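You operate a simulated robot arm through the tools that you are given. There is no shell and no other tool. Be economical: measure what you need, move in short steps, check, and stop when the job is done.

You run a simulated robot arm. Do the job below in one go: nothing can be reset, and whatever is moved stays where it is left.

Task
Drain the tub, spin both potatoes dry and lay them on the rack.
Fine: the two in the basket; spin it by its crank; close the drain again.

Only the result counts: the job must be done as asked and must still hold three seconds after the hand-in. Knocking over, shifting, dropping, spilling or breaking anything else fails it.

Robot
A 7-joint arm with a three-finger gripper on a trunk, on a base that drives. Base frame: it is fixed to the floor where the robot stands at the start and does not move with it; the origin is under the middle of the robot, x ahead of it, y to its left, z up; the surface under the hand at the start is at about z = 900. Lengths are in mm, angles in degrees, forces in N, time in s.
With the tool pointing down near the work surface it reaches from about 140 to 880 mm from the robot's upright axis, wherever it stands. Its first joint turns from -166.0 to 166.0 degrees. Places, roughly: basket crank [300, 400, 900]; drain lever [500, 0, 700]; drying rack [0, 600, 900]; wash tub [600, 400, 800]; yellow potato (6x4x4 cm) [700, 400, 800]; yellow potato (9x7x6 cm) [600, 300, 800]. Payload 2.94 kg.
The TCP is the grasp point between the finger pads, 30 mm short of the fingertips. In the tool frame z runs along the fingers and y along their closing line. Largest opening 132 mm; the body of the gripper starts 107 mm behind the TCP.
Orientation is told as [roll, pitch, yaw] about the base's x, y, z axes, in that order, counted from this pose: with the fingers straight down and closing along the base's y, the tool's x points along the base's -x, its y along +y and its z along -z.

Tools
- The arm moves only by the tool arm_command. Its argument "steps" is a list of rows, each an object (a shift or turn left out is 0, a gripper value left out holds the last) with "linear": the shift along the tool's x, y, z in mm, a list of three; "turn": the turn, a rotation vector about the tool's x, y, z in degrees, a list of three. In form: [{"linear": [tx, ty, tz], "turn": [ax, ay, az]}, ...]. A call has 1 to 20 rows; each row shifts and turns the commanded pose from where the row before left it, along the tool's axes as they then stand. "hand" is the gripper command, from -1 (fully open) to 1 (shut), values between in proportion, set as the call begins (left out, the last holds). Rows are played at 5 a second. More than 50 mm and 8.6 degrees between two rows, or a gripper value outside its range, and nothing of the call is played. Where a pose cannot be reached the arm comes as near as it can. A force on the tool above 90 N (or 10 N above the force at the start of the call, whichever is more), or a blocked arm, ends the call early, and 0.2 s more pass. Each finger halts on what it meets, pressing with about 33 N; the grip force reading is that of the motor and also rises with nothing between the fingers. The clock runs only during rows and for 0.2 s after the last one: add rows that do not move to give the fingers time. It gives the time, the measured TCP pose, the force on the tool (base axes), the opening and the grip force at its end, in the units of the frame above (readings bear some noise), with the torque about the TCP (base axes, N m) and any sound that the robot's microphone picked up, and new pictures: "views" is both (left out), scene, wrist or none.
- Cameras (640 x 400 px; columns grow to the right, rows downward): "scene" is now at [15.9, 229.5, 1722.7]; the picture's right is [0.62, -0.78, 0.00], its down [-0.72, -0.58, -0.38] and it looks along [0.30, 0.24, -0.92] (base axes); focal length 278 px, centre (320, 200). "wrist" rides on the gripper at [72, 3, -144] in the tool frame; the picture's right is [-0.04, 1.00, 0.00], its down [-0.88, -0.04, -0.48] and it looks along [-0.48, -0.02, 0.88] (tool axes); focal length 256 px, centre (320, 200). There is no depth. A picture from a camera that has moved, and an enlarged one, comes with that camera's place and axes in the base frame and with its lens.
- slide_trunk(by): slides the trunk up (or, below 0, down) by that many mm; the arm and the scene camera ride with it, the base frame stays. It gives what a move gives, with no picture.
- drive_base(legs): drives the robot by 1 to 6 legs, each [ahead, left, turn to the left] in mm, mm and degrees, along the robot's own axes; the way and the turn of a leg run together, so that a leg with both is an arc; at most 1500 mm and 180 degrees a leg. The arm and the cameras ride along, it lands a little off, and it stops where it bumps. It gives what a move gives, and a new picture of the scene camera.
- aim_head(pan, tilt): turns the head with the scene camera to pan (to the left, within 143 degrees either way) and tilt (down, from -29 to 69), counted from straight ahead of the robot. It gives what a move gives, and a new picture of the scene camera.
- inspect(camera, box): a new picture of the part [left, top, right, bottom] of that camera's present view, enlarged. It takes no simulated time.
- finish_job(): hands the job in; it is judged then, once.

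Go step by step. Nothing tells you exact positions but the pictures and the camera data: compare them with the known pose of the tool, close in by small moves and look again before you grip or let go. The budget is 120 turns and 260 pictures, counting those below and the enlarged ones. Unless the task says otherwise, let go and move clear before handing in, and close with one line.

The tools are called after ">>>" as a command line: name --argument value ..., lists and objects as JSON in quotes. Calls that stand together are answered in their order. arm_command: Moves the arm, as the interface text tells. Its arguments: {"type":"object","properties":{"steps":{"type":"array","items":{"type":"object","properties":{"linear":{"type":"array","items":{"type":"number"}},"turn":{"type":"array","items":{"type":"number"}}}}},"hand":{"type":"number"},"views":{"type":"string","enum":["both","scene","wrist","none"]}},"required":["steps"]} The other tools are called the same way: slide_trunk (by) slides the trunk up or down; drive_base (legs) drives the base; aim_head (pan, tilt) turns the head that bears the scene camera; inspect (camera, box) takes an enlarged picture of a part of a camera's view; finish_job () hands the job in.

At the start:

```text
time: 0.0
tcp_pos: [378.7, 360.3, 1147.4]
orientation: [-0.1, 0.0, 0.0]
force: [-0.1, -1.1, -0.2]
torque: [0.0, 0.0, -0.01]
grip_width: 132.2
grasp_force: 0.2
trunk travel left (down, up): [-250.0, 290.0]
robot x, y, heading: [2.9, -3.6, 0.1]
head pan, tilt: [38.5, 67.5]
```

scene: 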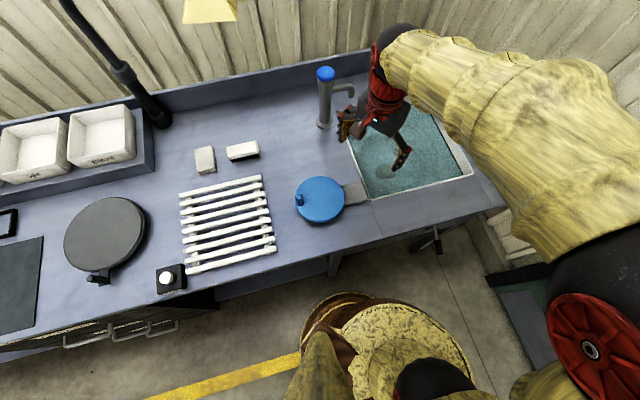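
wrist: 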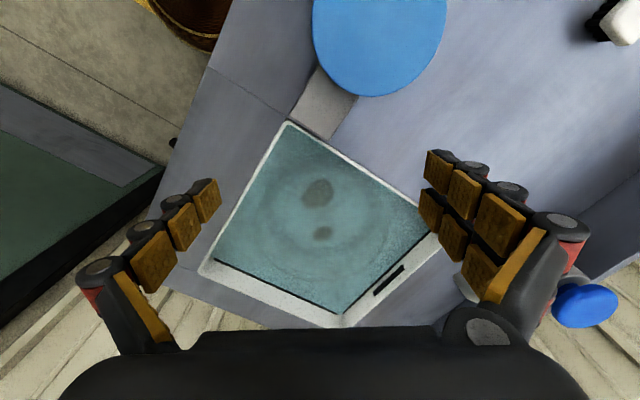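

I see the tub with murky water and two potatoes, a blue disk (the crank wheel, I think) next to it, the slatted rack, and a lever under the counter front. First I take closer looks.

>>> inspect --camera "scene" --box '[270, 60, 510, 270]'

>>> inspect --camera "wrist" --box '[160, 0, 480, 340]'

>>> inspect --camera "scene" --box '[140, 120, 300, 300]'

```text
1.90 times, centred on (390, 165) of scene
camera zoom: at [15.9, 229.5, 1722.7], right [0.62, -0.78, 0.0], down [-0.72, -0.58, -0.38], along [0.3, 0.24, -0.92], focal length 530 px, centre (187, 267)
```

zoom: 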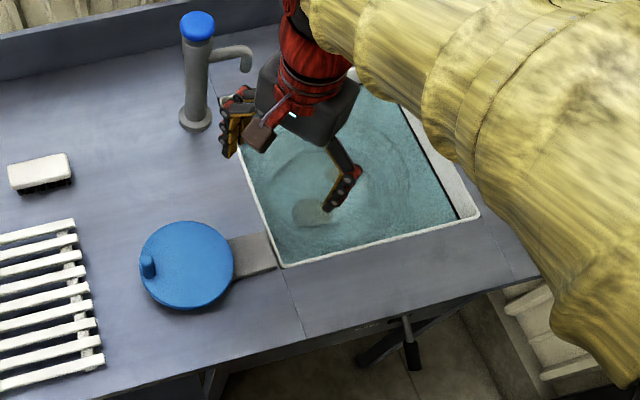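

```text
1.18 times, centred on (320, 170) of wrist
camera zoom: at [305.5, 366.5, 1290.4], right [0.04, 1.0, 0.0], down [0.88, -0.04, 0.48], along [0.48, -0.02, -0.88], focal length 301 px, centre (320, 235)
```

zoom: 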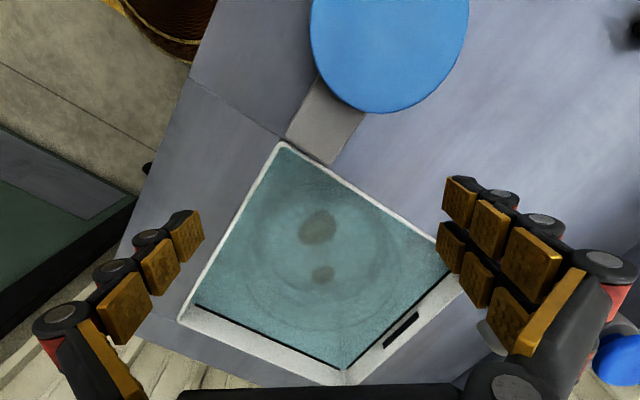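

```text
2.22 times, centred on (220, 210) of scene
camera zoom: at [15.9, 229.5, 1722.7], right [0.62, -0.78, 0.0], down [-0.72, -0.58, -0.38], along [0.3, 0.24, -0.92], focal length 619 px, centre (542, 178)
```

zoom: 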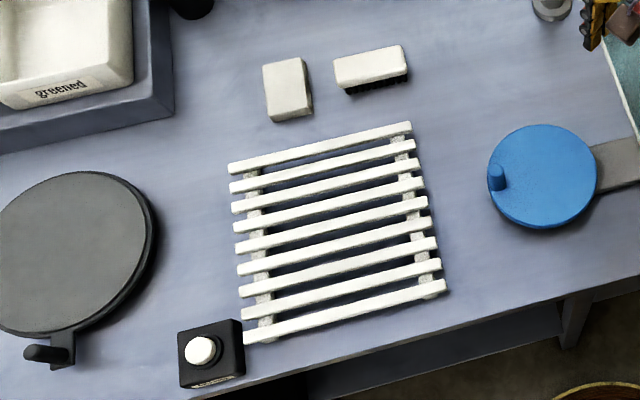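

The work table stands at an angle, front edge running roughly along (0.81,-0.58); the drain lever hangs at the front edge near (480,70). I aim the head at it.

>>> aim_head --pan -5 --tilt 60

```text
time: 1.1
tcp_pos: [377.8, 362.1, 1147.3]
orientation: [0.0, 0.0, 0.0]
force: [0.6, -0.5, 0.1]
torque: [0.04, 0.01, 0.0]
grip_width: 131.8
grasp_force: 0.1
trunk travel left (down, up): [-250.0, 290.0]
robot x, y, heading: [0.7, -0.1, 0.1]
head pan, tilt: [-5.0, 60.0]
camera scene: at [37.3, 187.9, 1730.8], right [-0.09, -1.0, 0.0], down [-0.86, 0.07, -0.5], along [0.5, -0.04, -0.87], focal length 278 px, centre (320, 200)
```

scene: 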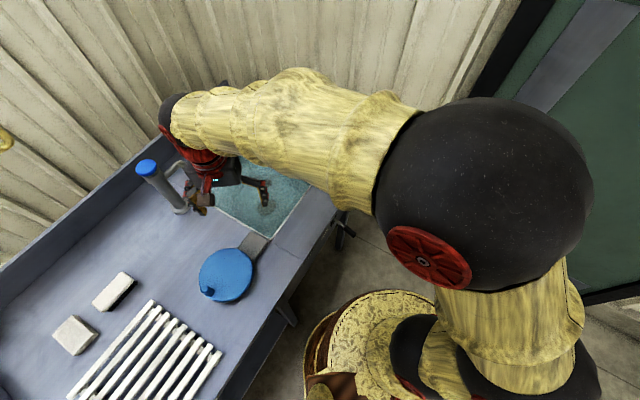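

>>> inspect --camera "scene" --box '[240, 160, 400, 290]'

```text
3.08 times, centred on (320, 225) of scene
camera zoom: at [37.3, 187.9, 1730.8], right [-0.09, -1.0, 0.0], down [-0.86, 0.07, -0.5], along [0.5, -0.04, -0.87], focal length 857 px, centre (320, 123)
```

zoom: 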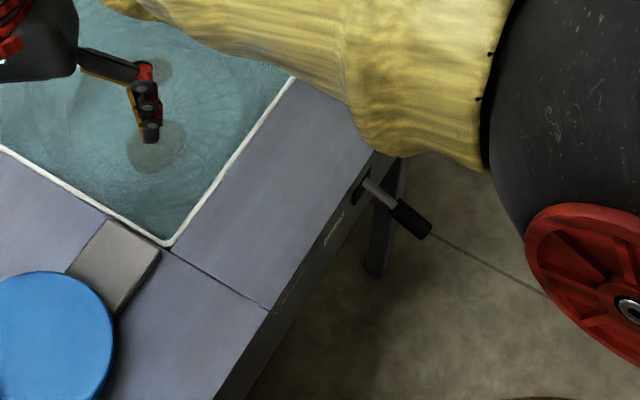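

The lever appears to stick out horizontally from the front panel, from about (463,104,838) to (400,40,838). I bring the hand above it, turned square to the panel, to look with the wrist camera.

>>> arm_command --steps '[{"linear": [0, -45, 0]}, {"linear": [0, -45, 0]}, {"linear": [0, -45, 0]}, {"linear": [0, -45, 0]}, {"linear": [0, -45, 0]}, {"linear": [0, -45, 0]}, {"linear": [0, -35, 0]}, {"turn": [0, 0, -8]}, {"turn": [0, 0, -8]}, {"turn": [0, 0, -8]}, {"turn": [0, 0, -8]}, {"turn": [0, 0, -8]}, {"turn": [0, 0, -8]}, {"turn": [0, 0, -6.4]}, {}]'

```text
time: 4.3
tcp_pos: [376.9, 56.1, 1148.2]
orientation: [0.0, -0.1, 54.6]
force: [0.1, 0.5, -0.4]
torque: [-0.03, -0.02, -0.02]
grip_width: 131.8
grasp_force: 0.1
trunk travel left (down, up): [-250.0, 290.0]
robot x, y, heading: [-0.7, -0.9, 0.1]
head pan, tilt: [-5.0, 60.0]
camera scene: at [37.2, 187.6, 1730.8], right [-0.09, -1.0, 0.0], down [-0.86, 0.08, -0.5], along [0.5, -0.04, -0.87], focal length 278 px, centre (320, 200)
camera wrist: at [332.7, 1.6, 1290.5], right [-0.79, 0.62, 0.0], down [0.54, 0.69, 0.48], along [0.29, 0.37, -0.88], focal length 256 px, centre (320, 200)
```

scene: 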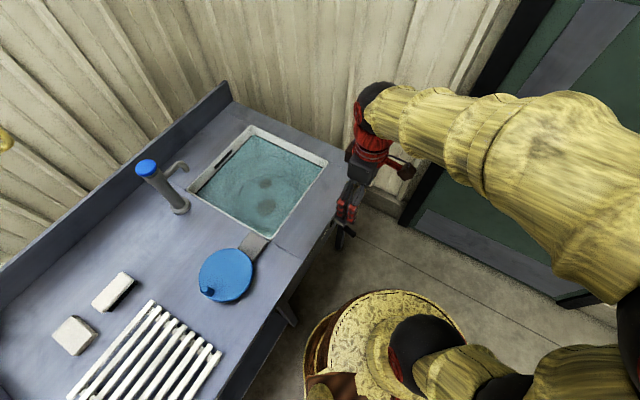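
wrist: 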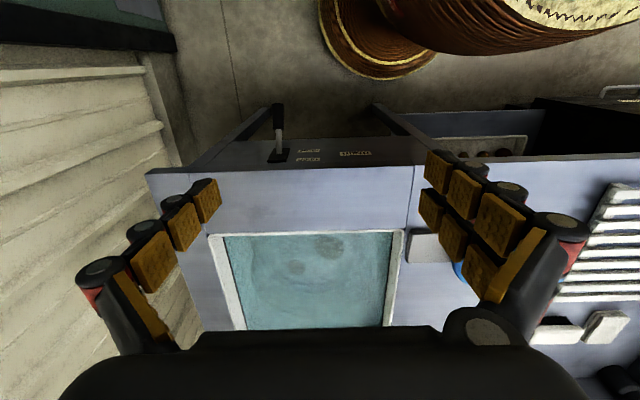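

>>> inspect --camera "wrist" --box '[230, 90, 400, 190]'

>>> inspect --camera "scene" --box '[180, 110, 370, 310]'

```text
3.76 times, centred on (315, 140) of wrist
camera zoom: at [332.7, 1.6, 1290.5], right [-0.79, 0.62, 0.0], down [0.54, 0.69, 0.48], along [0.29, 0.37, -0.88], focal length 964 px, centre (339, 426)
```

zoom: 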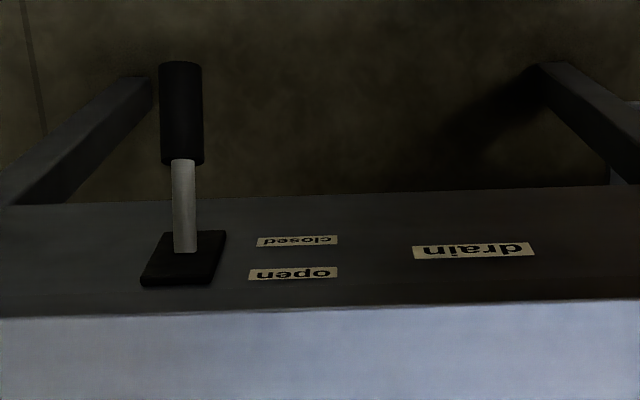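

```text
2.00 times, centred on (275, 210) of scene
camera zoom: at [37.2, 187.6, 1730.8], right [-0.09, -1.0, 0.0], down [-0.86, 0.08, -0.5], along [0.5, -0.04, -0.87], focal length 557 px, centre (410, 180)
```

zoom: 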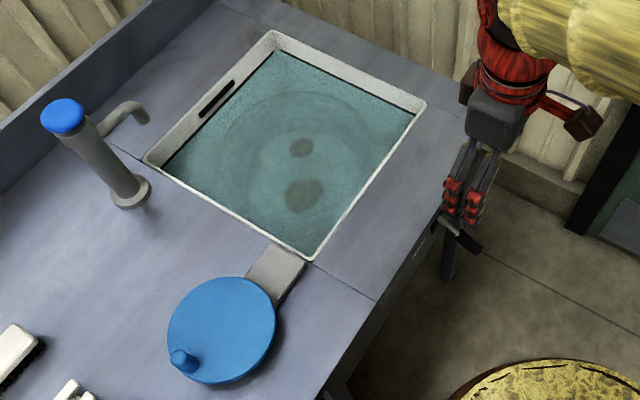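

The labels read "open" above "closed", so the lever must be lifted; it sits near (460–524, 10–90, 705). I move out, tilt the hand toward the panel and go lower for a close look.

>>> arm_command --steps '[{"linear": [36, -20, 0]}, {"linear": [20, -40, 0]}, {"linear": [0, -27, 30]}, {"turn": [0, -8, 0]}, {"turn": [0, -8, 0]}, {"turn": [0, -8, 0]}, {"turn": [0, -8, 0]}, {"turn": [0, -8, 0]}, {}]' --views "none"

>>> slide_trunk --by -200

>>> arm_command --steps '[{"linear": [15, 0, 20]}, {"linear": [15, 0, 20]}, {}]'

```text
time: 6.3
tcp_pos: [415.8, -40.4, 1118.4]
orientation: [0.0, -40.0, 54.5]
force: [0.3, 0.2, -0.1]
torque: [-0.01, -0.02, 0.0]
grip_width: 131.9
grasp_force: 0.1
trunk travel left (down, up): [-250.0, 290.0]
robot x, y, heading: [-3.9, -3.2, 0.1]
head pan, tilt: [-5.0, 60.0]
```

```text
time: 8.5
tcp_pos: [415.1, -41.3, 918.3]
orientation: [0.0, -39.9, 54.3]
force: [-0.3, 0.4, 0.1]
torque: [-0.01, 0.0, 0.0]
grip_width: 132.0
grasp_force: 0.1
trunk travel left (down, up): [-50.0, 490.0]
robot x, y, heading: [3.4, 1.8, -0.2]
head pan, tilt: [-5.0, 60.0]
```

```text
time: 9.3
tcp_pos: [418.2, -38.9, 866.0]
orientation: [0.0, -40.0, 54.5]
force: [0.6, 0.3, -0.2]
torque: [0.0, 0.02, -0.01]
grip_width: 132.0
grasp_force: 0.1
trunk travel left (down, up): [-50.0, 490.0]
robot x, y, heading: [-4.0, -0.8, -0.3]
head pan, tilt: [-5.0, 60.0]
camera scene: at [37.4, 187.4, 1530.8], right [-0.09, -1.0, 0.0], down [-0.86, 0.08, -0.5], along [0.5, -0.04, -0.87], focal length 278 px, centre (320, 200)
camera wrist: at [329.0, -154.9, 928.5], right [-0.79, 0.61, 0.03], down [0.24, 0.28, 0.93], along [0.56, 0.74, -0.37], focal length 256 px, centre (320, 200)
```

scene: 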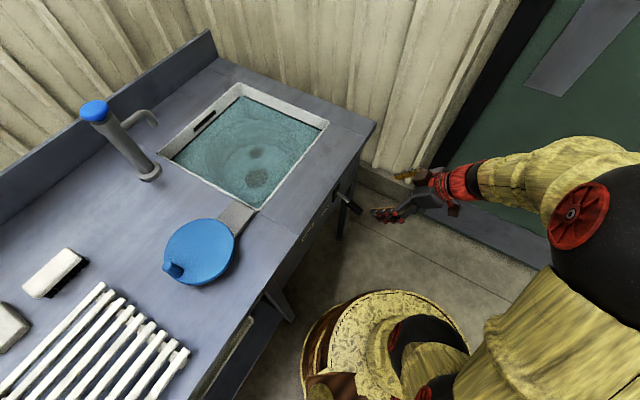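
wrist: 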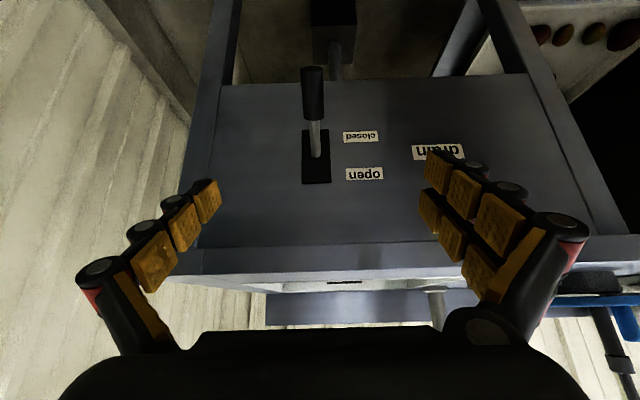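

Now I triangulate the lever: root near d=365 mm from the origin along the panel normal, z=741, tip lower at z≈701; so it slopes down and must be swung up. I lower the open hand around its grip and check.

>>> arm_command --steps '[{"linear": [8, 0, 34]}, {"linear": [8, 0, 34]}, {"linear": [8, 0, 34]}, {"linear": [8, -2, 34]}, {"linear": [8, -1, 34]}, {}]'

```text
time: 10.7
tcp_pos: [465.6, 24.2, 710.7]
orientation: [0.1, -39.9, 54.4]
force: [-0.1, -0.4, 1.1]
torque: [-0.02, -0.03, 0.01]
grip_width: 132.0
grasp_force: 0.0
trunk travel left (down, up): [-50.0, 490.0]
robot x, y, heading: [-1.2, -0.9, -0.0]
head pan, tilt: [-5.0, 60.0]
camera scene: at [37.4, 187.6, 1530.8], right [-0.09, -1.0, 0.0], down [-0.86, 0.08, -0.5], along [0.5, -0.04, -0.87], focal length 278 px, centre (320, 200)
camera wrist: at [377.3, -92.3, 772.8], right [-0.79, 0.61, 0.03], down [0.24, 0.28, 0.93], along [0.56, 0.74, -0.37], focal length 256 px, centre (320, 200)
```

scene: 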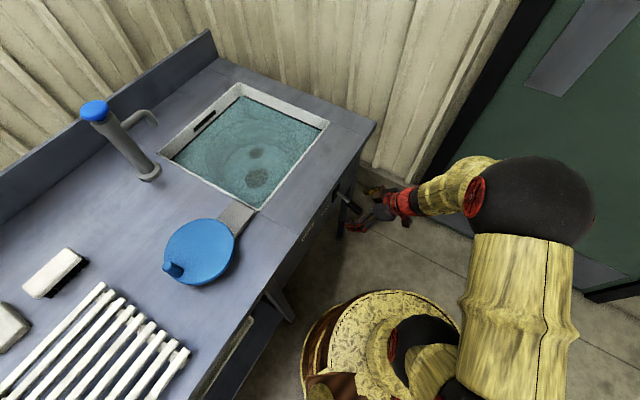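
wrist: 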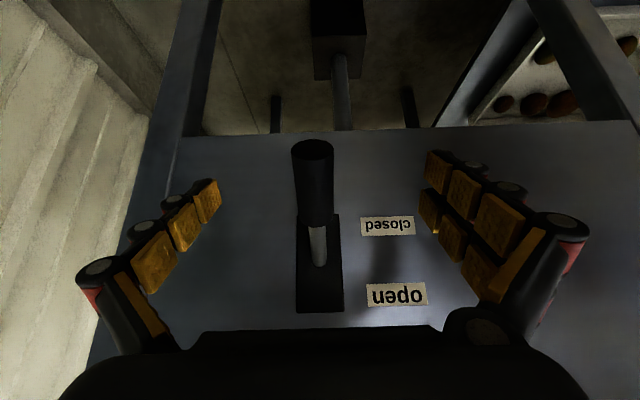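

The handle lies between the fingers near the TCP. I close on it.

>>> arm_command --steps '[{}, {}, {}, {}, {}, {}, {}, {}]' --hand 1 --views "wrist"

```text
time: 12.5
tcp_pos: [468.3, 21.3, 711.4]
orientation: [-0.3, -40.0, 54.4]
force: [17.5, -11.3, -3.7]
torque: [-0.42, 0.09, -0.3]
grip_width: 25.2
grasp_force: 20.9
trunk travel left (down, up): [-50.0, 490.0]
robot x, y, heading: [-1.5, 2.6, 0.2]
head pan, tilt: [-5.0, 60.0]
camera wrist: at [379.5, -94.3, 773.8], right [-0.79, 0.61, 0.02], down [0.24, 0.28, 0.93], along [0.56, 0.74, -0.37], focal length 256 px, centre (320, 200)
```

wrist: 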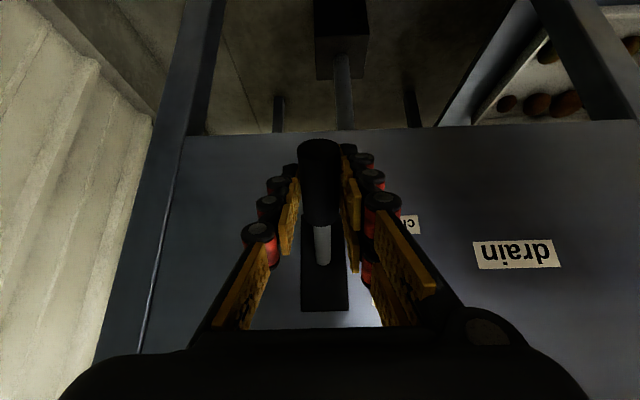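

Gripped (width 25), with a slight sideways pull. I ease sideways and lift the lever along its arc.

>>> arm_command --steps '[{"linear": [0, -4, 0]}, {"linear": [-3.3, 0, -7]}, {"linear": [-3.3, 0, -7]}, {"linear": [-4, 0, -6.4]}, {"linear": [-4, 0, -6.4]}, {"linear": [-5.6, 0, -5.1]}, {"linear": [-5.6, 0, -5.1]}, {"linear": [-6.3, 0, -4.4]}, {"linear": [-6.3, 0, -4.4]}, {}]' --views "wrist"

```text
time: 14.7
tcp_pos: [469.5, 19.8, 771.5]
orientation: [0.1, -40.0, 54.4]
force: [-6.3, -17.2, -12.3]
torque: [-1.29, 0.85, -0.32]
grip_width: 24.9
grasp_force: 45.4
trunk travel left (down, up): [-50.0, 490.0]
robot x, y, heading: [2.0, 3.0, -0.0]
head pan, tilt: [-5.0, 60.0]
camera wrist: at [380.1, -95.3, 833.4], right [-0.79, 0.61, 0.03], down [0.25, 0.28, 0.93], along [0.56, 0.74, -0.37], focal length 256 px, centre (320, 200)
```

wrist: 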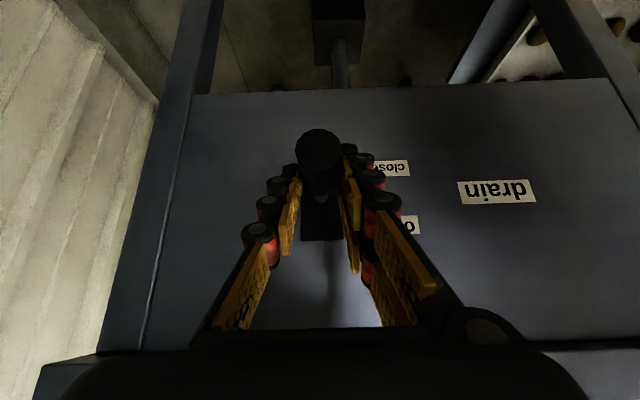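

The lever now points upward; I push it further until it stops.

>>> arm_command --steps '[{"linear": [-7.6, 0, -2.8]}, {"linear": [-7.6, 0, -2.8]}, {"linear": [-7.6, 0, -2.5]}, {}]' --views "both"

```text
time: 15.7
tcp_pos: [475.2, 30.9, 792.8]
orientation: [0.0, -40.1, 54.4]
force: [-3.7, -14.8, -5.8]
torque: [-1.19, 0.71, -0.04]
grip_width: 25.0
grasp_force: 45.4
trunk travel left (down, up): [-50.0, 490.0]
robot x, y, heading: [3.2, 1.6, 0.0]
head pan, tilt: [-5.0, 60.0]
camera scene: at [37.3, 186.6, 1531.0], right [-0.09, -1.0, 0.0], down [-0.86, 0.08, -0.5], along [0.5, -0.04, -0.87], focal length 278 px, centre (320, 200)
camera wrist: at [387.4, -85.1, 854.8], right [-0.79, 0.61, 0.03], down [0.24, 0.28, 0.93], along [0.56, 0.74, -0.37], focal length 256 px, centre (320, 200)
```

scene: 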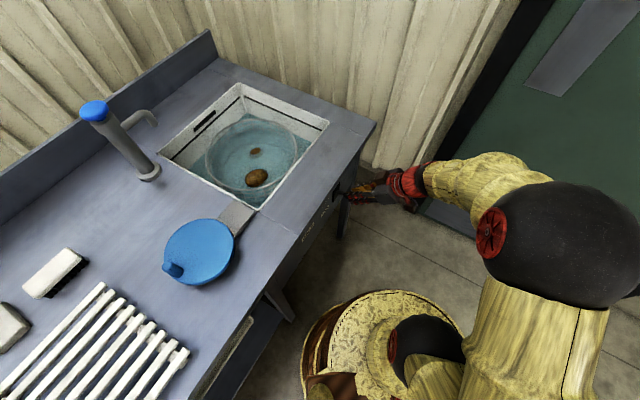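
wrist: 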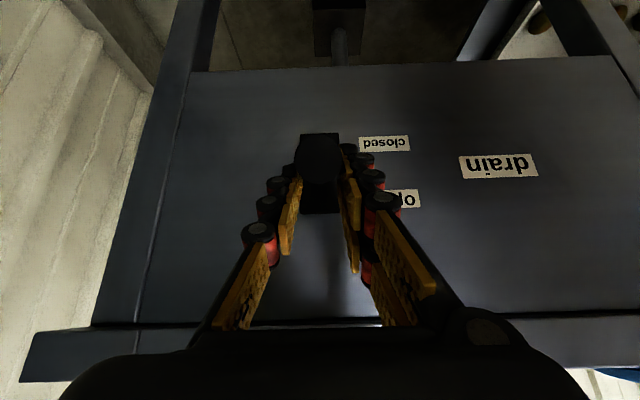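

The water is falling: the drain is open. I wait a bit while holding, then look.

>>> arm_command --steps '[{}, {}, {}, {}, {}, {}, {}, {}, {}, {}, {}, {}, {}, {}, {}, {}, {}, {}, {}, {}]' --views "scene"

>>> arm_command --steps '[{}, {}, {}, {}, {}, {}, {}, {}]' --hand -1 --views "wrist"

```text
time: 19.9
tcp_pos: [476.2, 31.2, 792.0]
orientation: [0.0, -40.0, 54.4]
force: [7.9, -1.6, 10.8]
torque: [0.39, -0.54, -0.04]
grip_width: 24.9
grasp_force: 45.0
trunk travel left (down, up): [-50.0, 490.0]
robot x, y, heading: [-2.3, -3.2, 0.2]
head pan, tilt: [-5.0, 60.0]
camera scene: at [37.2, 187.3, 1530.9], right [-0.09, -1.0, 0.0], down [-0.86, 0.08, -0.5], along [0.5, -0.04, -0.87], focal length 278 px, centre (320, 200)
```

scene: 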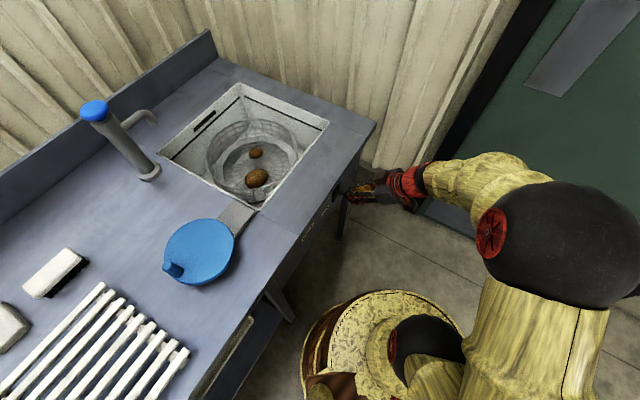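

```text
time: 21.7
tcp_pos: [476.8, 30.4, 792.1]
orientation: [0.1, -40.0, 54.4]
force: [0.8, 0.4, 0.7]
torque: [0.0, -0.02, -0.02]
grip_width: 131.9
grasp_force: 0.1
trunk travel left (down, up): [-50.0, 490.0]
robot x, y, heading: [-0.8, -0.9, -0.3]
head pan, tilt: [-5.0, 60.0]
camera wrist: at [387.1, -84.7, 854.4], right [-0.79, 0.61, 0.03], down [0.24, 0.28, 0.93], along [0.56, 0.74, -0.37], focal length 256 px, centre (320, 200)
```

wrist: 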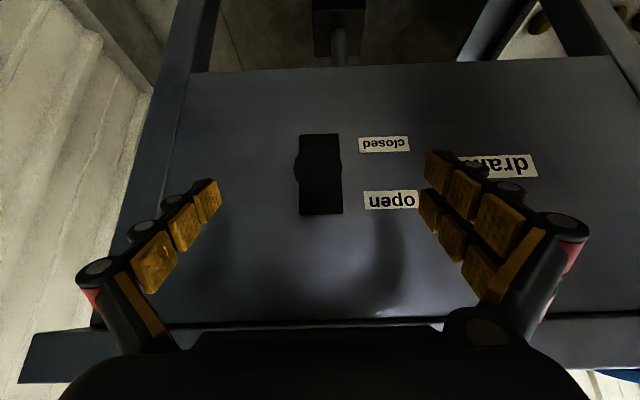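

The lever stays up and the tub is empty. I back the hand out, and raise the trunk again.

>>> arm_command --steps '[{"linear": [0, 0, -40]}, {"linear": [0, 0, -40]}, {"linear": [0, 0, -40]}, {"linear": [0, 0, -40]}, {}]' --views "none"

>>> slide_trunk --by 200

>>> aim_head --pan 30 --tilt 60

>>> inspect --camera "scene" --box '[240, 80, 480, 280]'

```text
time: 22.9
tcp_pos: [414.3, -51.2, 913.5]
orientation: [0.0, -40.0, 54.4]
force: [-0.6, -0.6, 0.7]
torque: [-0.06, -0.01, -0.01]
grip_width: 131.7
grasp_force: 0.0
trunk travel left (down, up): [-50.0, 490.0]
robot x, y, heading: [-2.4, -1.9, 0.0]
head pan, tilt: [-5.0, 60.0]
```

```text
time: 25.1
tcp_pos: [415.0, -51.5, 1113.8]
orientation: [0.0, -40.0, 54.4]
force: [0.7, -0.5, 0.4]
torque: [0.0, 0.02, -0.02]
grip_width: 131.9
grasp_force: 0.1
trunk travel left (down, up): [-250.0, 290.0]
robot x, y, heading: [-0.1, 1.3, 0.0]
head pan, tilt: [-5.0, 60.0]
```

```text
time: 26.1
tcp_pos: [414.5, -51.4, 1114.2]
orientation: [0.0, -40.0, 54.4]
force: [-0.3, 0.8, 0.5]
torque: [0.0, -0.02, 0.0]
grip_width: 131.9
grasp_force: 0.1
trunk travel left (down, up): [-250.0, 290.0]
robot x, y, heading: [-3.6, 1.4, -0.1]
head pan, tilt: [30.0, 60.0]
camera scene: at [28.5, 226.6, 1730.8], right [0.5, -0.87, 0.0], down [-0.75, -0.43, -0.5], along [0.43, 0.25, -0.87], focal length 278 px, centre (320, 200)
```

scene: 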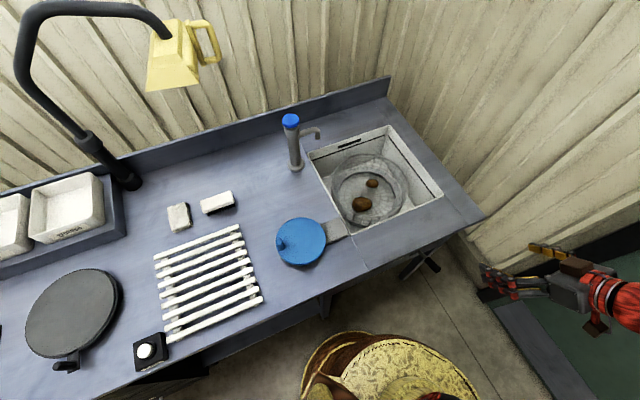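

```text
2.00 times, centred on (360, 180) of scene
camera zoom: at [28.5, 226.6, 1730.8], right [0.5, -0.87, 0.0], down [-0.75, -0.43, -0.5], along [0.43, 0.25, -0.87], focal length 557 px, centre (240, 240)
```

zoom: 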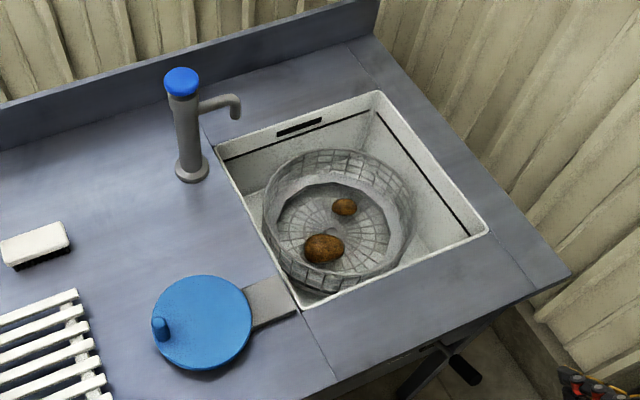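

The tub is drained and the basket with both potatoes is visible. The crank is the blue disk, centre about (274,436), its knob near (230,481). I level the hand and move above the knob.

>>> arm_command --steps '[{"turn": [0, 8, 0]}, {"turn": [0, 8, 0]}, {"turn": [0, 8, 0]}, {"turn": [0, 8, 0]}, {"turn": [0, 8, 0]}, {"linear": [-24.7, 34.3, 0]}, {"linear": [-24.7, 34.3, 0]}, {"linear": [-24.7, 34.3, 0]}, {"linear": [-24.7, 34.3, 0]}, {"linear": [-24.7, 34.3, 0]}, {"linear": [-24.7, 34.3, 0]}, {"linear": [-24.7, 34.3, 0]}, {"linear": [-24.7, 34.3, 0]}, {"linear": [-24.7, 34.3, 0]}, {"linear": [-24.7, 34.3, 0]}, {"linear": [-24.7, 34.3, 0]}, {"linear": [-24.7, 34.3, 0]}, {"linear": [-24.7, 34.3, 0]}, {}]'

```text
time: 30.1
tcp_pos: [239.2, 470.4, 1112.6]
orientation: [0.1, 0.0, 54.4]
force: [-0.4, -1.1, 0.3]
torque: [-0.03, 0.02, 0.02]
grip_width: 131.9
grasp_force: 0.1
trunk travel left (down, up): [-250.0, 290.0]
robot x, y, heading: [2.8, 0.7, -0.1]
head pan, tilt: [30.0, 60.0]
camera scene: at [28.4, 227.1, 1730.8], right [0.5, -0.87, 0.0], down [-0.75, -0.43, -0.5], along [0.43, 0.25, -0.87], focal length 278 px, centre (320, 200)
camera wrist: at [194.4, 415.3, 1255.0], right [-0.79, 0.62, 0.0], down [0.54, 0.69, 0.48], along [0.29, 0.37, -0.88], focal length 256 px, centre (320, 200)
```

scene: 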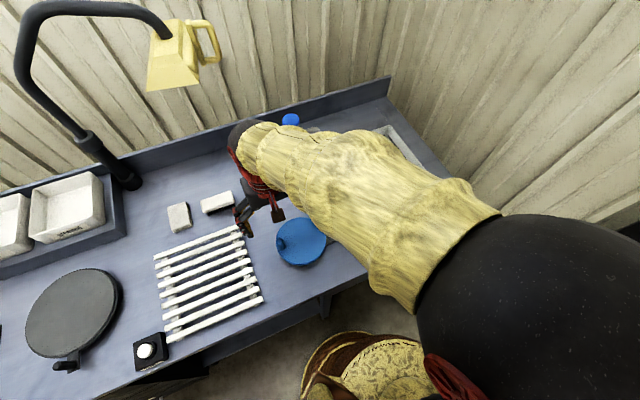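
wrist: 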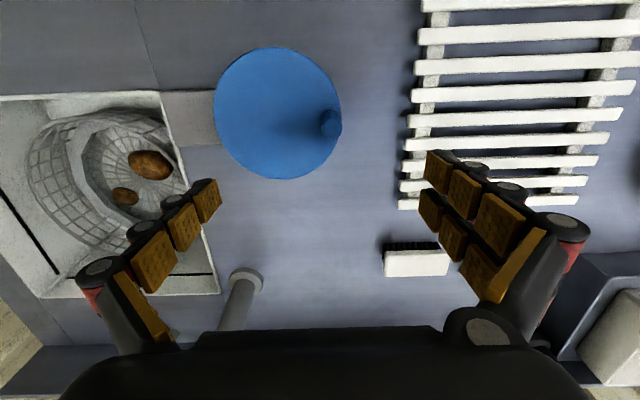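

Triangulating from both cameras puts the disk top nearer z≈960 and the knob near (218,466). I align above it and lower for a closer look.

>>> arm_command --steps '[{"linear": [15.5, 14.7, 25]}, {"linear": [0, 0, 25]}, {}]' --views "wrist"

```text
time: 30.9
tcp_pos: [220.7, 465.0, 1062.6]
orientation: [-0.1, 0.0, 54.3]
force: [-0.2, 0.2, 1.1]
torque: [-0.04, 0.01, 0.04]
grip_width: 132.2
grasp_force: 0.0
trunk travel left (down, up): [-250.0, 290.0]
robot x, y, heading: [1.0, -1.3, -0.2]
head pan, tilt: [30.0, 60.0]
camera wrist: at [175.1, 410.3, 1205.7], right [-0.79, 0.62, 0.0], down [0.54, 0.69, 0.48], along [0.29, 0.37, -0.88], focal length 256 px, centre (320, 200)
```

wrist: 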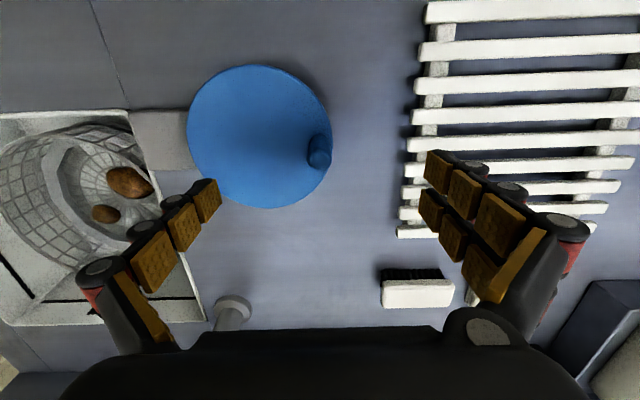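

>>> inspect --camera "wrist" --box '[180, 60, 350, 220]'

>>> inspect --camera "scene" --box '[220, 180, 340, 280]'

```text
2.50 times, centred on (265, 140) of wrist
camera zoom: at [175.1, 410.3, 1205.7], right [-0.79, 0.62, 0.0], down [0.54, 0.69, 0.48], along [0.29, 0.37, -0.88], focal length 640 px, centre (458, 350)
```

zoom: 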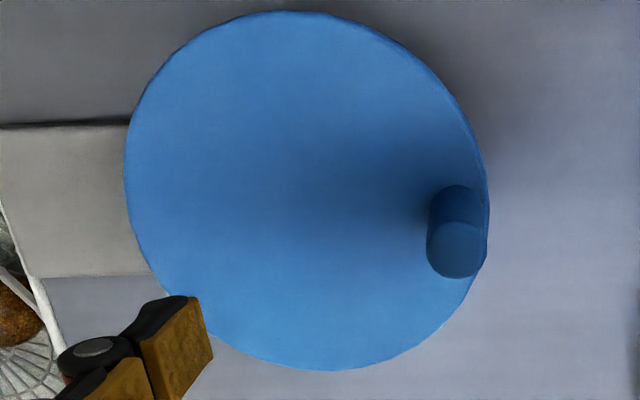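

```text
4.00 times, centred on (280, 230) of scene
camera zoom: at [28.8, 227.2, 1730.8], right [0.5, -0.87, 0.0], down [-0.75, -0.43, -0.5], along [0.43, 0.25, -0.87], focal length 1114 px, centre (480, 80)
```

zoom: 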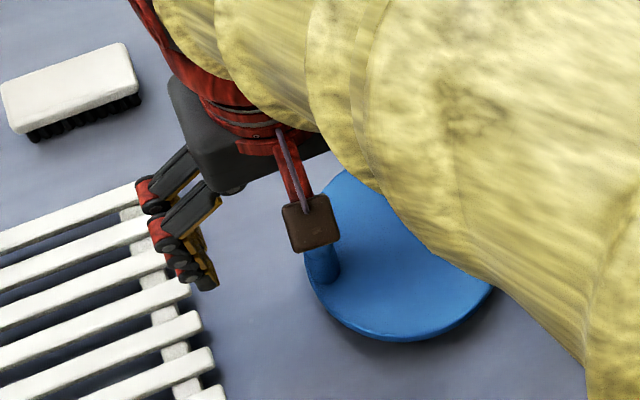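

The knob is about 20 mm thick at (224,472), z≈937–984, circling the centre about 64 mm away. I lower around it.

>>> arm_command --steps '[{"linear": [-7.6, 1.4, 25]}, {"linear": [0, 0, 29]}, {"linear": [0, 0, 28]}, {}]' --views "both"

>>> inspect --camera "wrist" --box '[160, 100, 480, 300]'

```text
time: 31.9
tcp_pos: [222.2, 473.4, 981.0]
orientation: [0.0, 0.0, 54.4]
force: [0.1, 0.5, 0.0]
torque: [0.0, 0.01, 0.0]
grip_width: 132.0
grasp_force: 0.1
trunk travel left (down, up): [-250.0, 290.0]
robot x, y, heading: [2.1, 0.9, -0.0]
head pan, tilt: [30.0, 60.0]
camera scene: at [28.7, 227.4, 1730.7], right [0.5, -0.87, 0.0], down [-0.75, -0.43, -0.5], along [0.43, 0.25, -0.87], focal length 278 px, centre (320, 200)
camera wrist: at [177.4, 418.5, 1124.5], right [-0.79, 0.62, 0.0], down [0.54, 0.69, 0.48], along [0.29, 0.37, -0.88], focal length 256 px, centre (320, 200)
```

scene: 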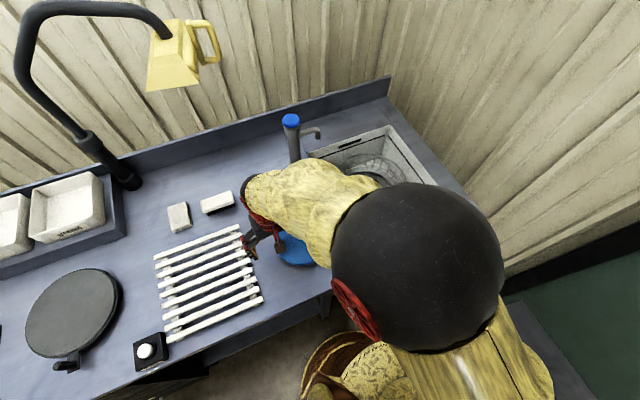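
wrist: 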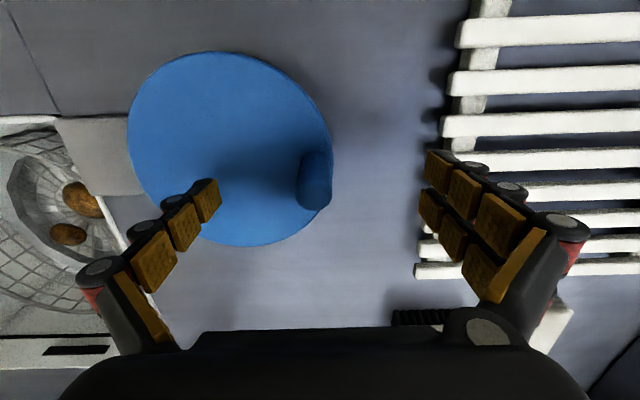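

```text
2.00 times, centred on (320, 200) of wrist
camera zoom: at [177.4, 418.5, 1124.5], right [-0.79, 0.62, 0.0], down [0.54, 0.69, 0.48], along [0.29, 0.37, -0.88], focal length 512 px, centre (320, 200)
```

zoom: 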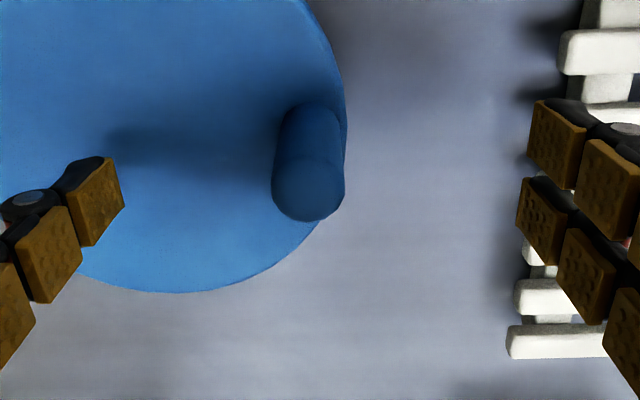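

The knob lies well between the pads. I close on it.

>>> arm_command --steps '[{"linear": [0, -1.5, 0]}, {}, {}, {}, {}, {}, {}, {}, {}]' --hand 1 --views "wrist"

```text
time: 33.9
tcp_pos: [225.6, 471.5, 982.3]
orientation: [0.1, 0.1, 54.4]
force: [11.5, -5.9, -0.4]
torque: [-0.14, -0.44, 0.1]
grip_width: 21.6
grasp_force: 29.0
trunk travel left (down, up): [-250.0, 290.0]
robot x, y, heading: [-0.7, 1.0, 0.0]
head pan, tilt: [30.0, 60.0]
camera wrist: at [179.8, 416.3, 1124.6], right [-0.79, 0.62, 0.0], down [0.54, 0.69, 0.47], along [0.29, 0.37, -0.88], focal length 256 px, centre (320, 200)
```

wrist: 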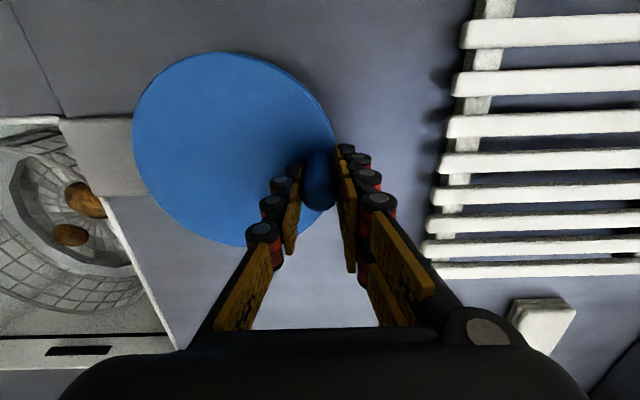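

Knob gripped. I try a slow quarter turn clockwise seen from above, to test the circle.

>>> arm_command --steps '[{"linear": [-15.4, -5.3, 0]}, {"linear": [-13.4, -9.0, 0]}, {"linear": [-10.7, -12.3, 0]}, {"linear": [-7.2, -14.6, 0]}, {"linear": [-3.1, -15.9, 0]}, {"linear": [1.1, -16.2, 0]}]' --views "both"

```text
time: 35.3
tcp_pos: [318.4, 465.8, 983.0]
orientation: [0.0, -0.1, 54.3]
force: [30.4, 5.3, 17.7]
torque: [0.57, -1.03, 0.06]
grip_width: 20.8
grasp_force: 45.1
trunk travel left (down, up): [-250.0, 290.0]
robot x, y, heading: [-0.6, -1.8, -0.2]
head pan, tilt: [30.0, 60.0]
camera scene: at [33.6, 224.7, 1731.2], right [0.5, -0.87, 0.0], down [-0.75, -0.43, -0.5], along [0.43, 0.25, -0.87], focal length 278 px, centre (320, 200)
camera wrist: at [273.6, 410.4, 1125.3], right [-0.79, 0.62, 0.0], down [0.54, 0.69, 0.48], along [0.3, 0.38, -0.88], focal length 256 px, centre (320, 200)
```

scene: 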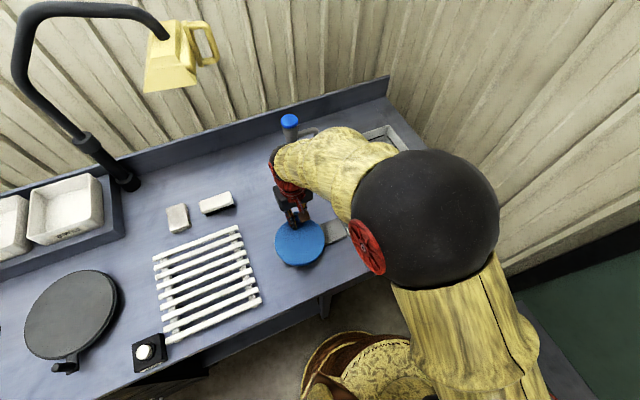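
wrist: 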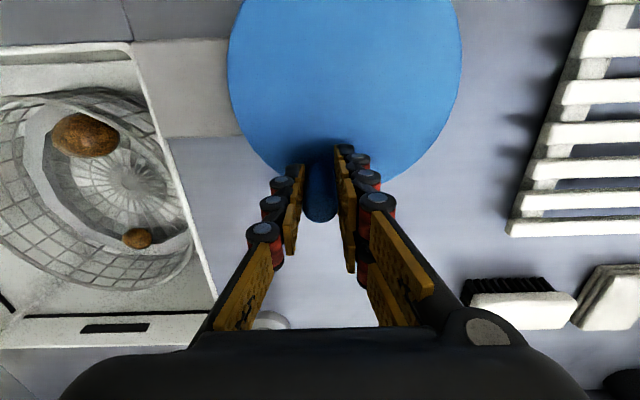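

The crank turns and the basket with it; I refine the circle (centre ≈(269,424), radius ≈65) and make one full turn.

>>> arm_command --steps '[{"linear": [14.5, -36.6, 0]}, {"linear": [28.9, -17.2, 0]}, {"linear": [33.7, -0.4, 0]}, {"linear": [29.3, 16.5, 0]}, {"linear": [17.2, 28.9, 0]}, {"linear": [0.4, 33.7, 0]}, {"linear": [-16.5, 29.3, 0]}, {"linear": [-28.9, 17.2, 0]}, {"linear": [-33.7, 0.4, 0]}, {"linear": [-29.3, -16.5, 0]}, {"linear": [-17.2, -28.9, 0]}, {"linear": [-0.4, -33.7, 0]}]' --views "both"

```text
time: 37.9
tcp_pos: [320.2, 466.8, 980.3]
orientation: [0.0, 0.1, 54.3]
force: [-0.3, 1.2, -0.6]
torque: [-0.03, 0.01, -0.01]
grip_width: 0.0
grasp_force: 28.4
trunk travel left (down, up): [-250.0, 290.0]
robot x, y, heading: [1.8, -2.6, -0.1]
head pan, tilt: [30.0, 60.0]
camera scene: at [28.7, 226.9, 1730.8], right [0.5, -0.87, 0.0], down [-0.75, -0.43, -0.5], along [0.43, 0.25, -0.87], focal length 278 px, centre (320, 200)
camera wrist: at [274.7, 412.1, 1123.6], right [-0.79, 0.62, 0.0], down [0.54, 0.69, 0.48], along [0.29, 0.37, -0.88], focal length 256 px, centre (320, 200)
```

scene: 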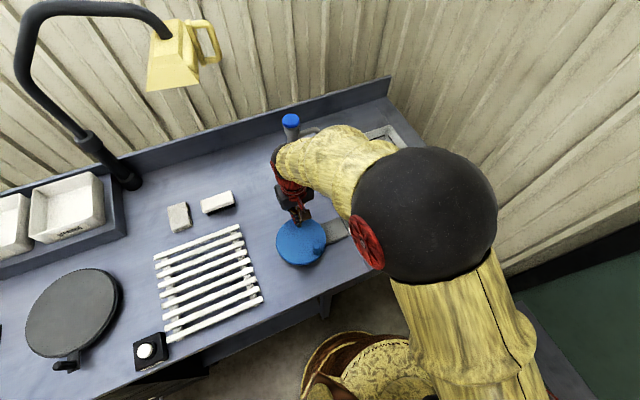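
wrist: 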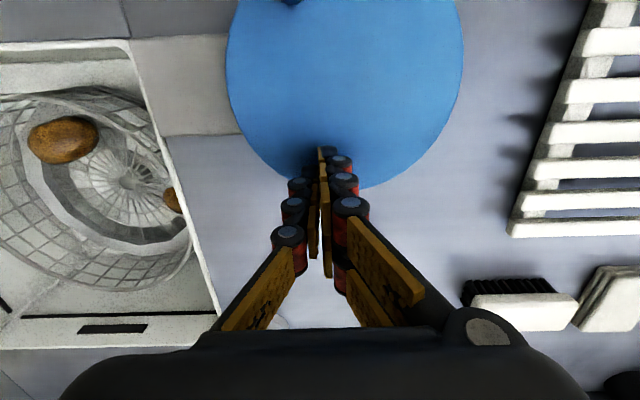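

At that speed the knob slipped out of the grip at the far side. The closed fingers are still on the circle at knob height, so instead I push the knob ahead of them around the circle, which needs no friction.

>>> arm_command --steps '[{"linear": [9.3, -20.5, 0]}, {"linear": [20.5, -19.3, 0]}, {"linear": [26.7, -8.8, 0]}, {"linear": [33.2, 5.5, 0]}, {"linear": [26.1, 21.3, 0]}, {"linear": [11.9, 31.4, 0]}, {"linear": [-5.5, 33.2, 0]}, {"linear": [-21.3, 26.1, 0]}, {"linear": [-31.4, 11.9, 0]}, {"linear": [-33.2, -5.5, 0]}, {"linear": [-26.1, -21.3, 0]}, {"linear": [-11.9, -31.4, 0]}]' --views "both"

```text
time: 40.5
tcp_pos: [305.2, 486.1, 984.5]
orientation: [0.2, -0.7, 54.5]
force: [2.4, 2.2, 1.3]
torque: [-0.21, 0.16, -0.02]
grip_width: 0.1
grasp_force: 28.2
trunk travel left (down, up): [-250.0, 290.0]
robot x, y, heading: [-2.9, 0.4, -0.1]
head pan, tilt: [30.0, 60.0]
camera scene: at [30.5, 227.8, 1730.6], right [0.5, -0.87, 0.0], down [-0.75, -0.43, -0.5], along [0.43, 0.25, -0.87], focal length 278 px, centre (320, 200)
camera wrist: at [259.9, 429.9, 1126.7], right [-0.79, 0.62, 0.0], down [0.54, 0.69, 0.49], along [0.3, 0.38, -0.87], focal length 256 px, centre (320, 200)
```

scene: 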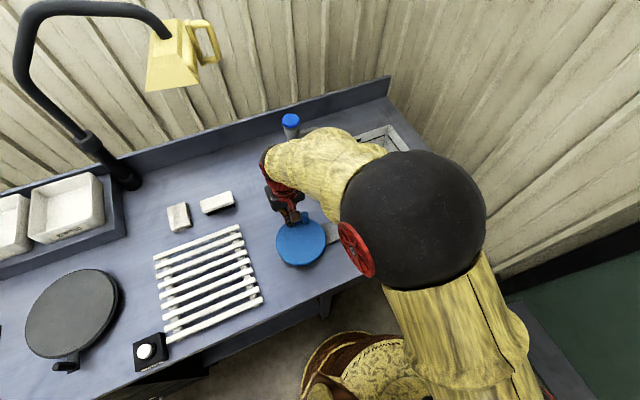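
wrist: 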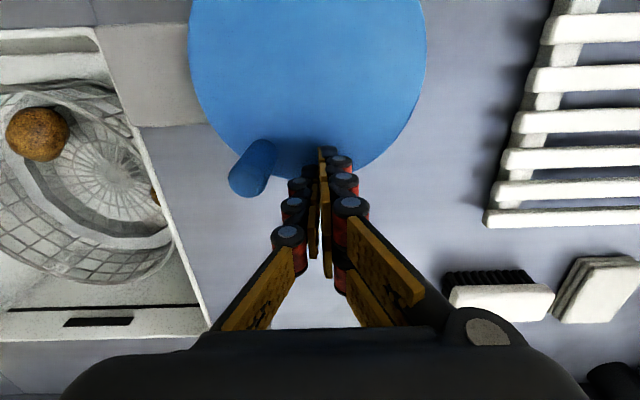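

Pushing works: the knob went round ahead of the fingers. I do two more full turns at a faster pace.

>>> arm_command --steps '[{"linear": [8.6, -39.3, 0]}, {"linear": [30.0, -26.7, 0]}, {"linear": [39.9, -4.0, 0]}, {"linear": [34.7, 20.3, 0]}, {"linear": [16.2, 36.7, 0]}, {"linear": [-8.6, 39.3, 0]}, {"linear": [-30.0, 26.7, 0]}, {"linear": [-39.9, 4.0, 0]}, {"linear": [-34.7, -20.3, 0]}, {"linear": [-16.2, -36.7, 0]}, {"linear": [8.6, -39.3, 0]}, {"linear": [30.0, -26.7, 0]}, {"linear": [39.9, -4.0, 0]}, {"linear": [34.7, 20.3, 0]}, {"linear": [16.2, 36.7, 0]}, {"linear": [-8.6, 39.3, 0]}, {"linear": [-30.0, 26.7, 0]}, {"linear": [-39.9, 4.0, 0]}, {"linear": [-34.7, -20.3, 0]}, {"linear": [-16.2, -36.7, 0]}]' --views "wrist"

>>> inspect --camera "wrist" --box '[0, 0, 260, 360]'

```text
time: 41.3
tcp_pos: [304.1, 398.5, 987.1]
orientation: [0.3, -1.2, 54.5]
force: [-48.0, 43.1, -6.1]
torque: [0.54, 1.3, -1.42]
grip_width: 4.9
grasp_force: 33.3
trunk travel left (down, up): [-250.0, 290.0]
robot x, y, heading: [-2.1, 0.4, 0.6]
head pan, tilt: [30.0, 60.0]
stopped in row 4: the force on the tool passed its limit at 97 N (the readings are from after the stop); the commanded pose is now the measured one
camera wrist: at [257.8, 340.4, 1127.3], right [-0.79, 0.62, 0.01], down [0.54, 0.68, 0.49], along [0.3, 0.39, -0.87], focal length 256 px, centre (320, 200)
```

wrist: 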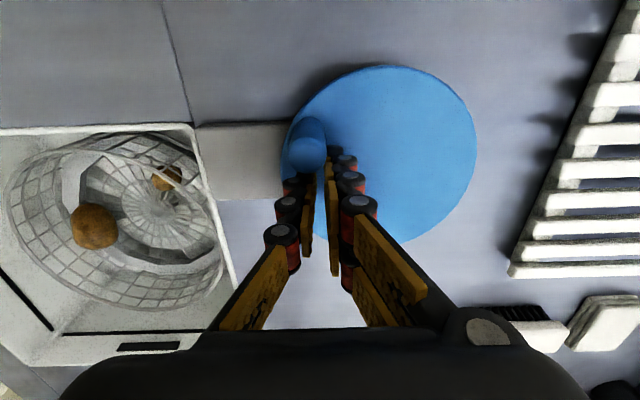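

```text
1.11 times, centred on (130, 180) of wrist
camera zoom: at [257.8, 340.4, 1127.3], right [-0.79, 0.62, 0.01], down [0.54, 0.68, 0.49], along [0.3, 0.39, -0.87], focal length 284 px, centre (531, 222)
```

zoom: 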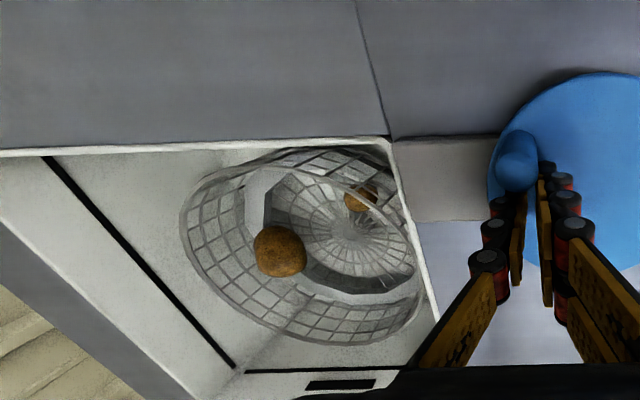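

Starting too abruptly jammed against the knob. I step back behind it and accelerate more gently at the pace that worked before.

>>> arm_command --steps '[{"linear": [-9, -8, 0]}, {"linear": [8.1, -13.6, 0]}, {"linear": [16.8, 2.2, 0]}, {"linear": [20.5, 9.6, 0]}, {"linear": [19, 20.7, 0]}, {"linear": [8.6, 29.1, 0]}, {"linear": [-7, 32.9, 0]}, {"linear": [-22.5, 25, 0]}, {"linear": [-32, 10.4, 0]}, {"linear": [-32.9, -7, 0]}, {"linear": [-25, -22.5, 0]}, {"linear": [-10.4, -32, 0]}, {"linear": [7, -32.9, 0]}, {"linear": [22.5, -25, 0]}, {"linear": [32, -10.4, 0]}, {"linear": [32.9, 7, 0]}, {"linear": [25, 22.5, 0]}, {"linear": [10.4, 32, 0]}, {"linear": [-7, 32.9, 0]}, {"linear": [-22.5, 25, 0]}]' --views "wrist"

```text
time: 41.8
tcp_pos: [319.4, 408.1, 988.3]
orientation: [0.7, -2.1, 54.6]
force: [-41.5, 40.9, -15.2]
torque: [1.59, 0.65, -0.97]
grip_width: 5.8
grasp_force: 30.4
trunk travel left (down, up): [-250.0, 290.0]
robot x, y, heading: [-0.9, 4.9, 0.6]
head pan, tilt: [30.0, 60.0]
stopped in row 2: the force on the tool passed its limit at 109 N (the readings are from after the stop); the commanded pose is now the measured one
camera wrist: at [272.3, 347.6, 1128.3], right [-0.79, 0.61, 0.01], down [0.53, 0.68, 0.51], along [0.3, 0.41, -0.86], focal length 256 px, centre (320, 200)
```

wrist: 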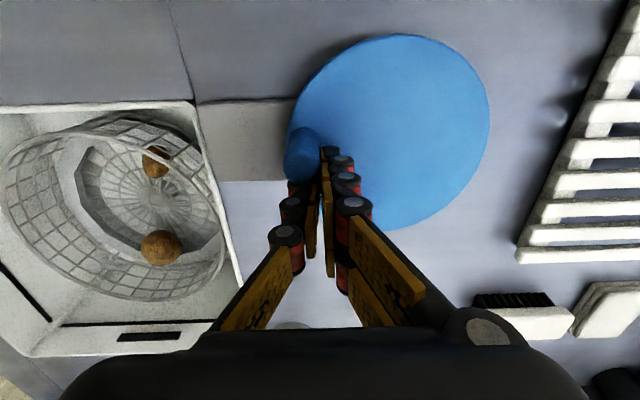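

The knob sits beside the fingers, so I was pressing it sideways. I step away, get properly behind it, and check.

>>> arm_command --steps '[{"linear": [2, 12, 0]}, {"linear": [-26, 0, 0], "turn": [0, 2.1, 0]}, {"linear": [0, 0, 7]}, {}]' --views "wrist"

```text
time: 42.8
tcp_pos: [328.5, 426.8, 983.1]
orientation: [0.7, 0.0, 54.5]
force: [0.5, 0.0, 0.0]
torque: [0.0, -0.05, 0.0]
grip_width: 0.0
grasp_force: 28.7
trunk travel left (down, up): [-250.0, 290.0]
robot x, y, heading: [-0.1, 0.3, 0.3]
head pan, tilt: [30.0, 60.0]
camera wrist: at [285.1, 371.4, 1126.3], right [-0.79, 0.62, 0.01], down [0.55, 0.69, 0.48], along [0.29, 0.38, -0.88], focal length 256 px, centre (320, 200)
```

wrist: 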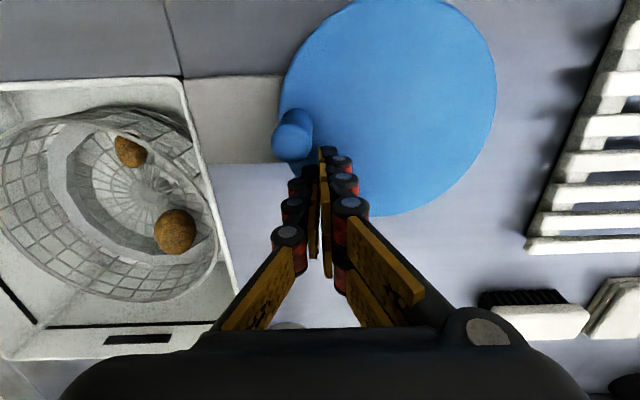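

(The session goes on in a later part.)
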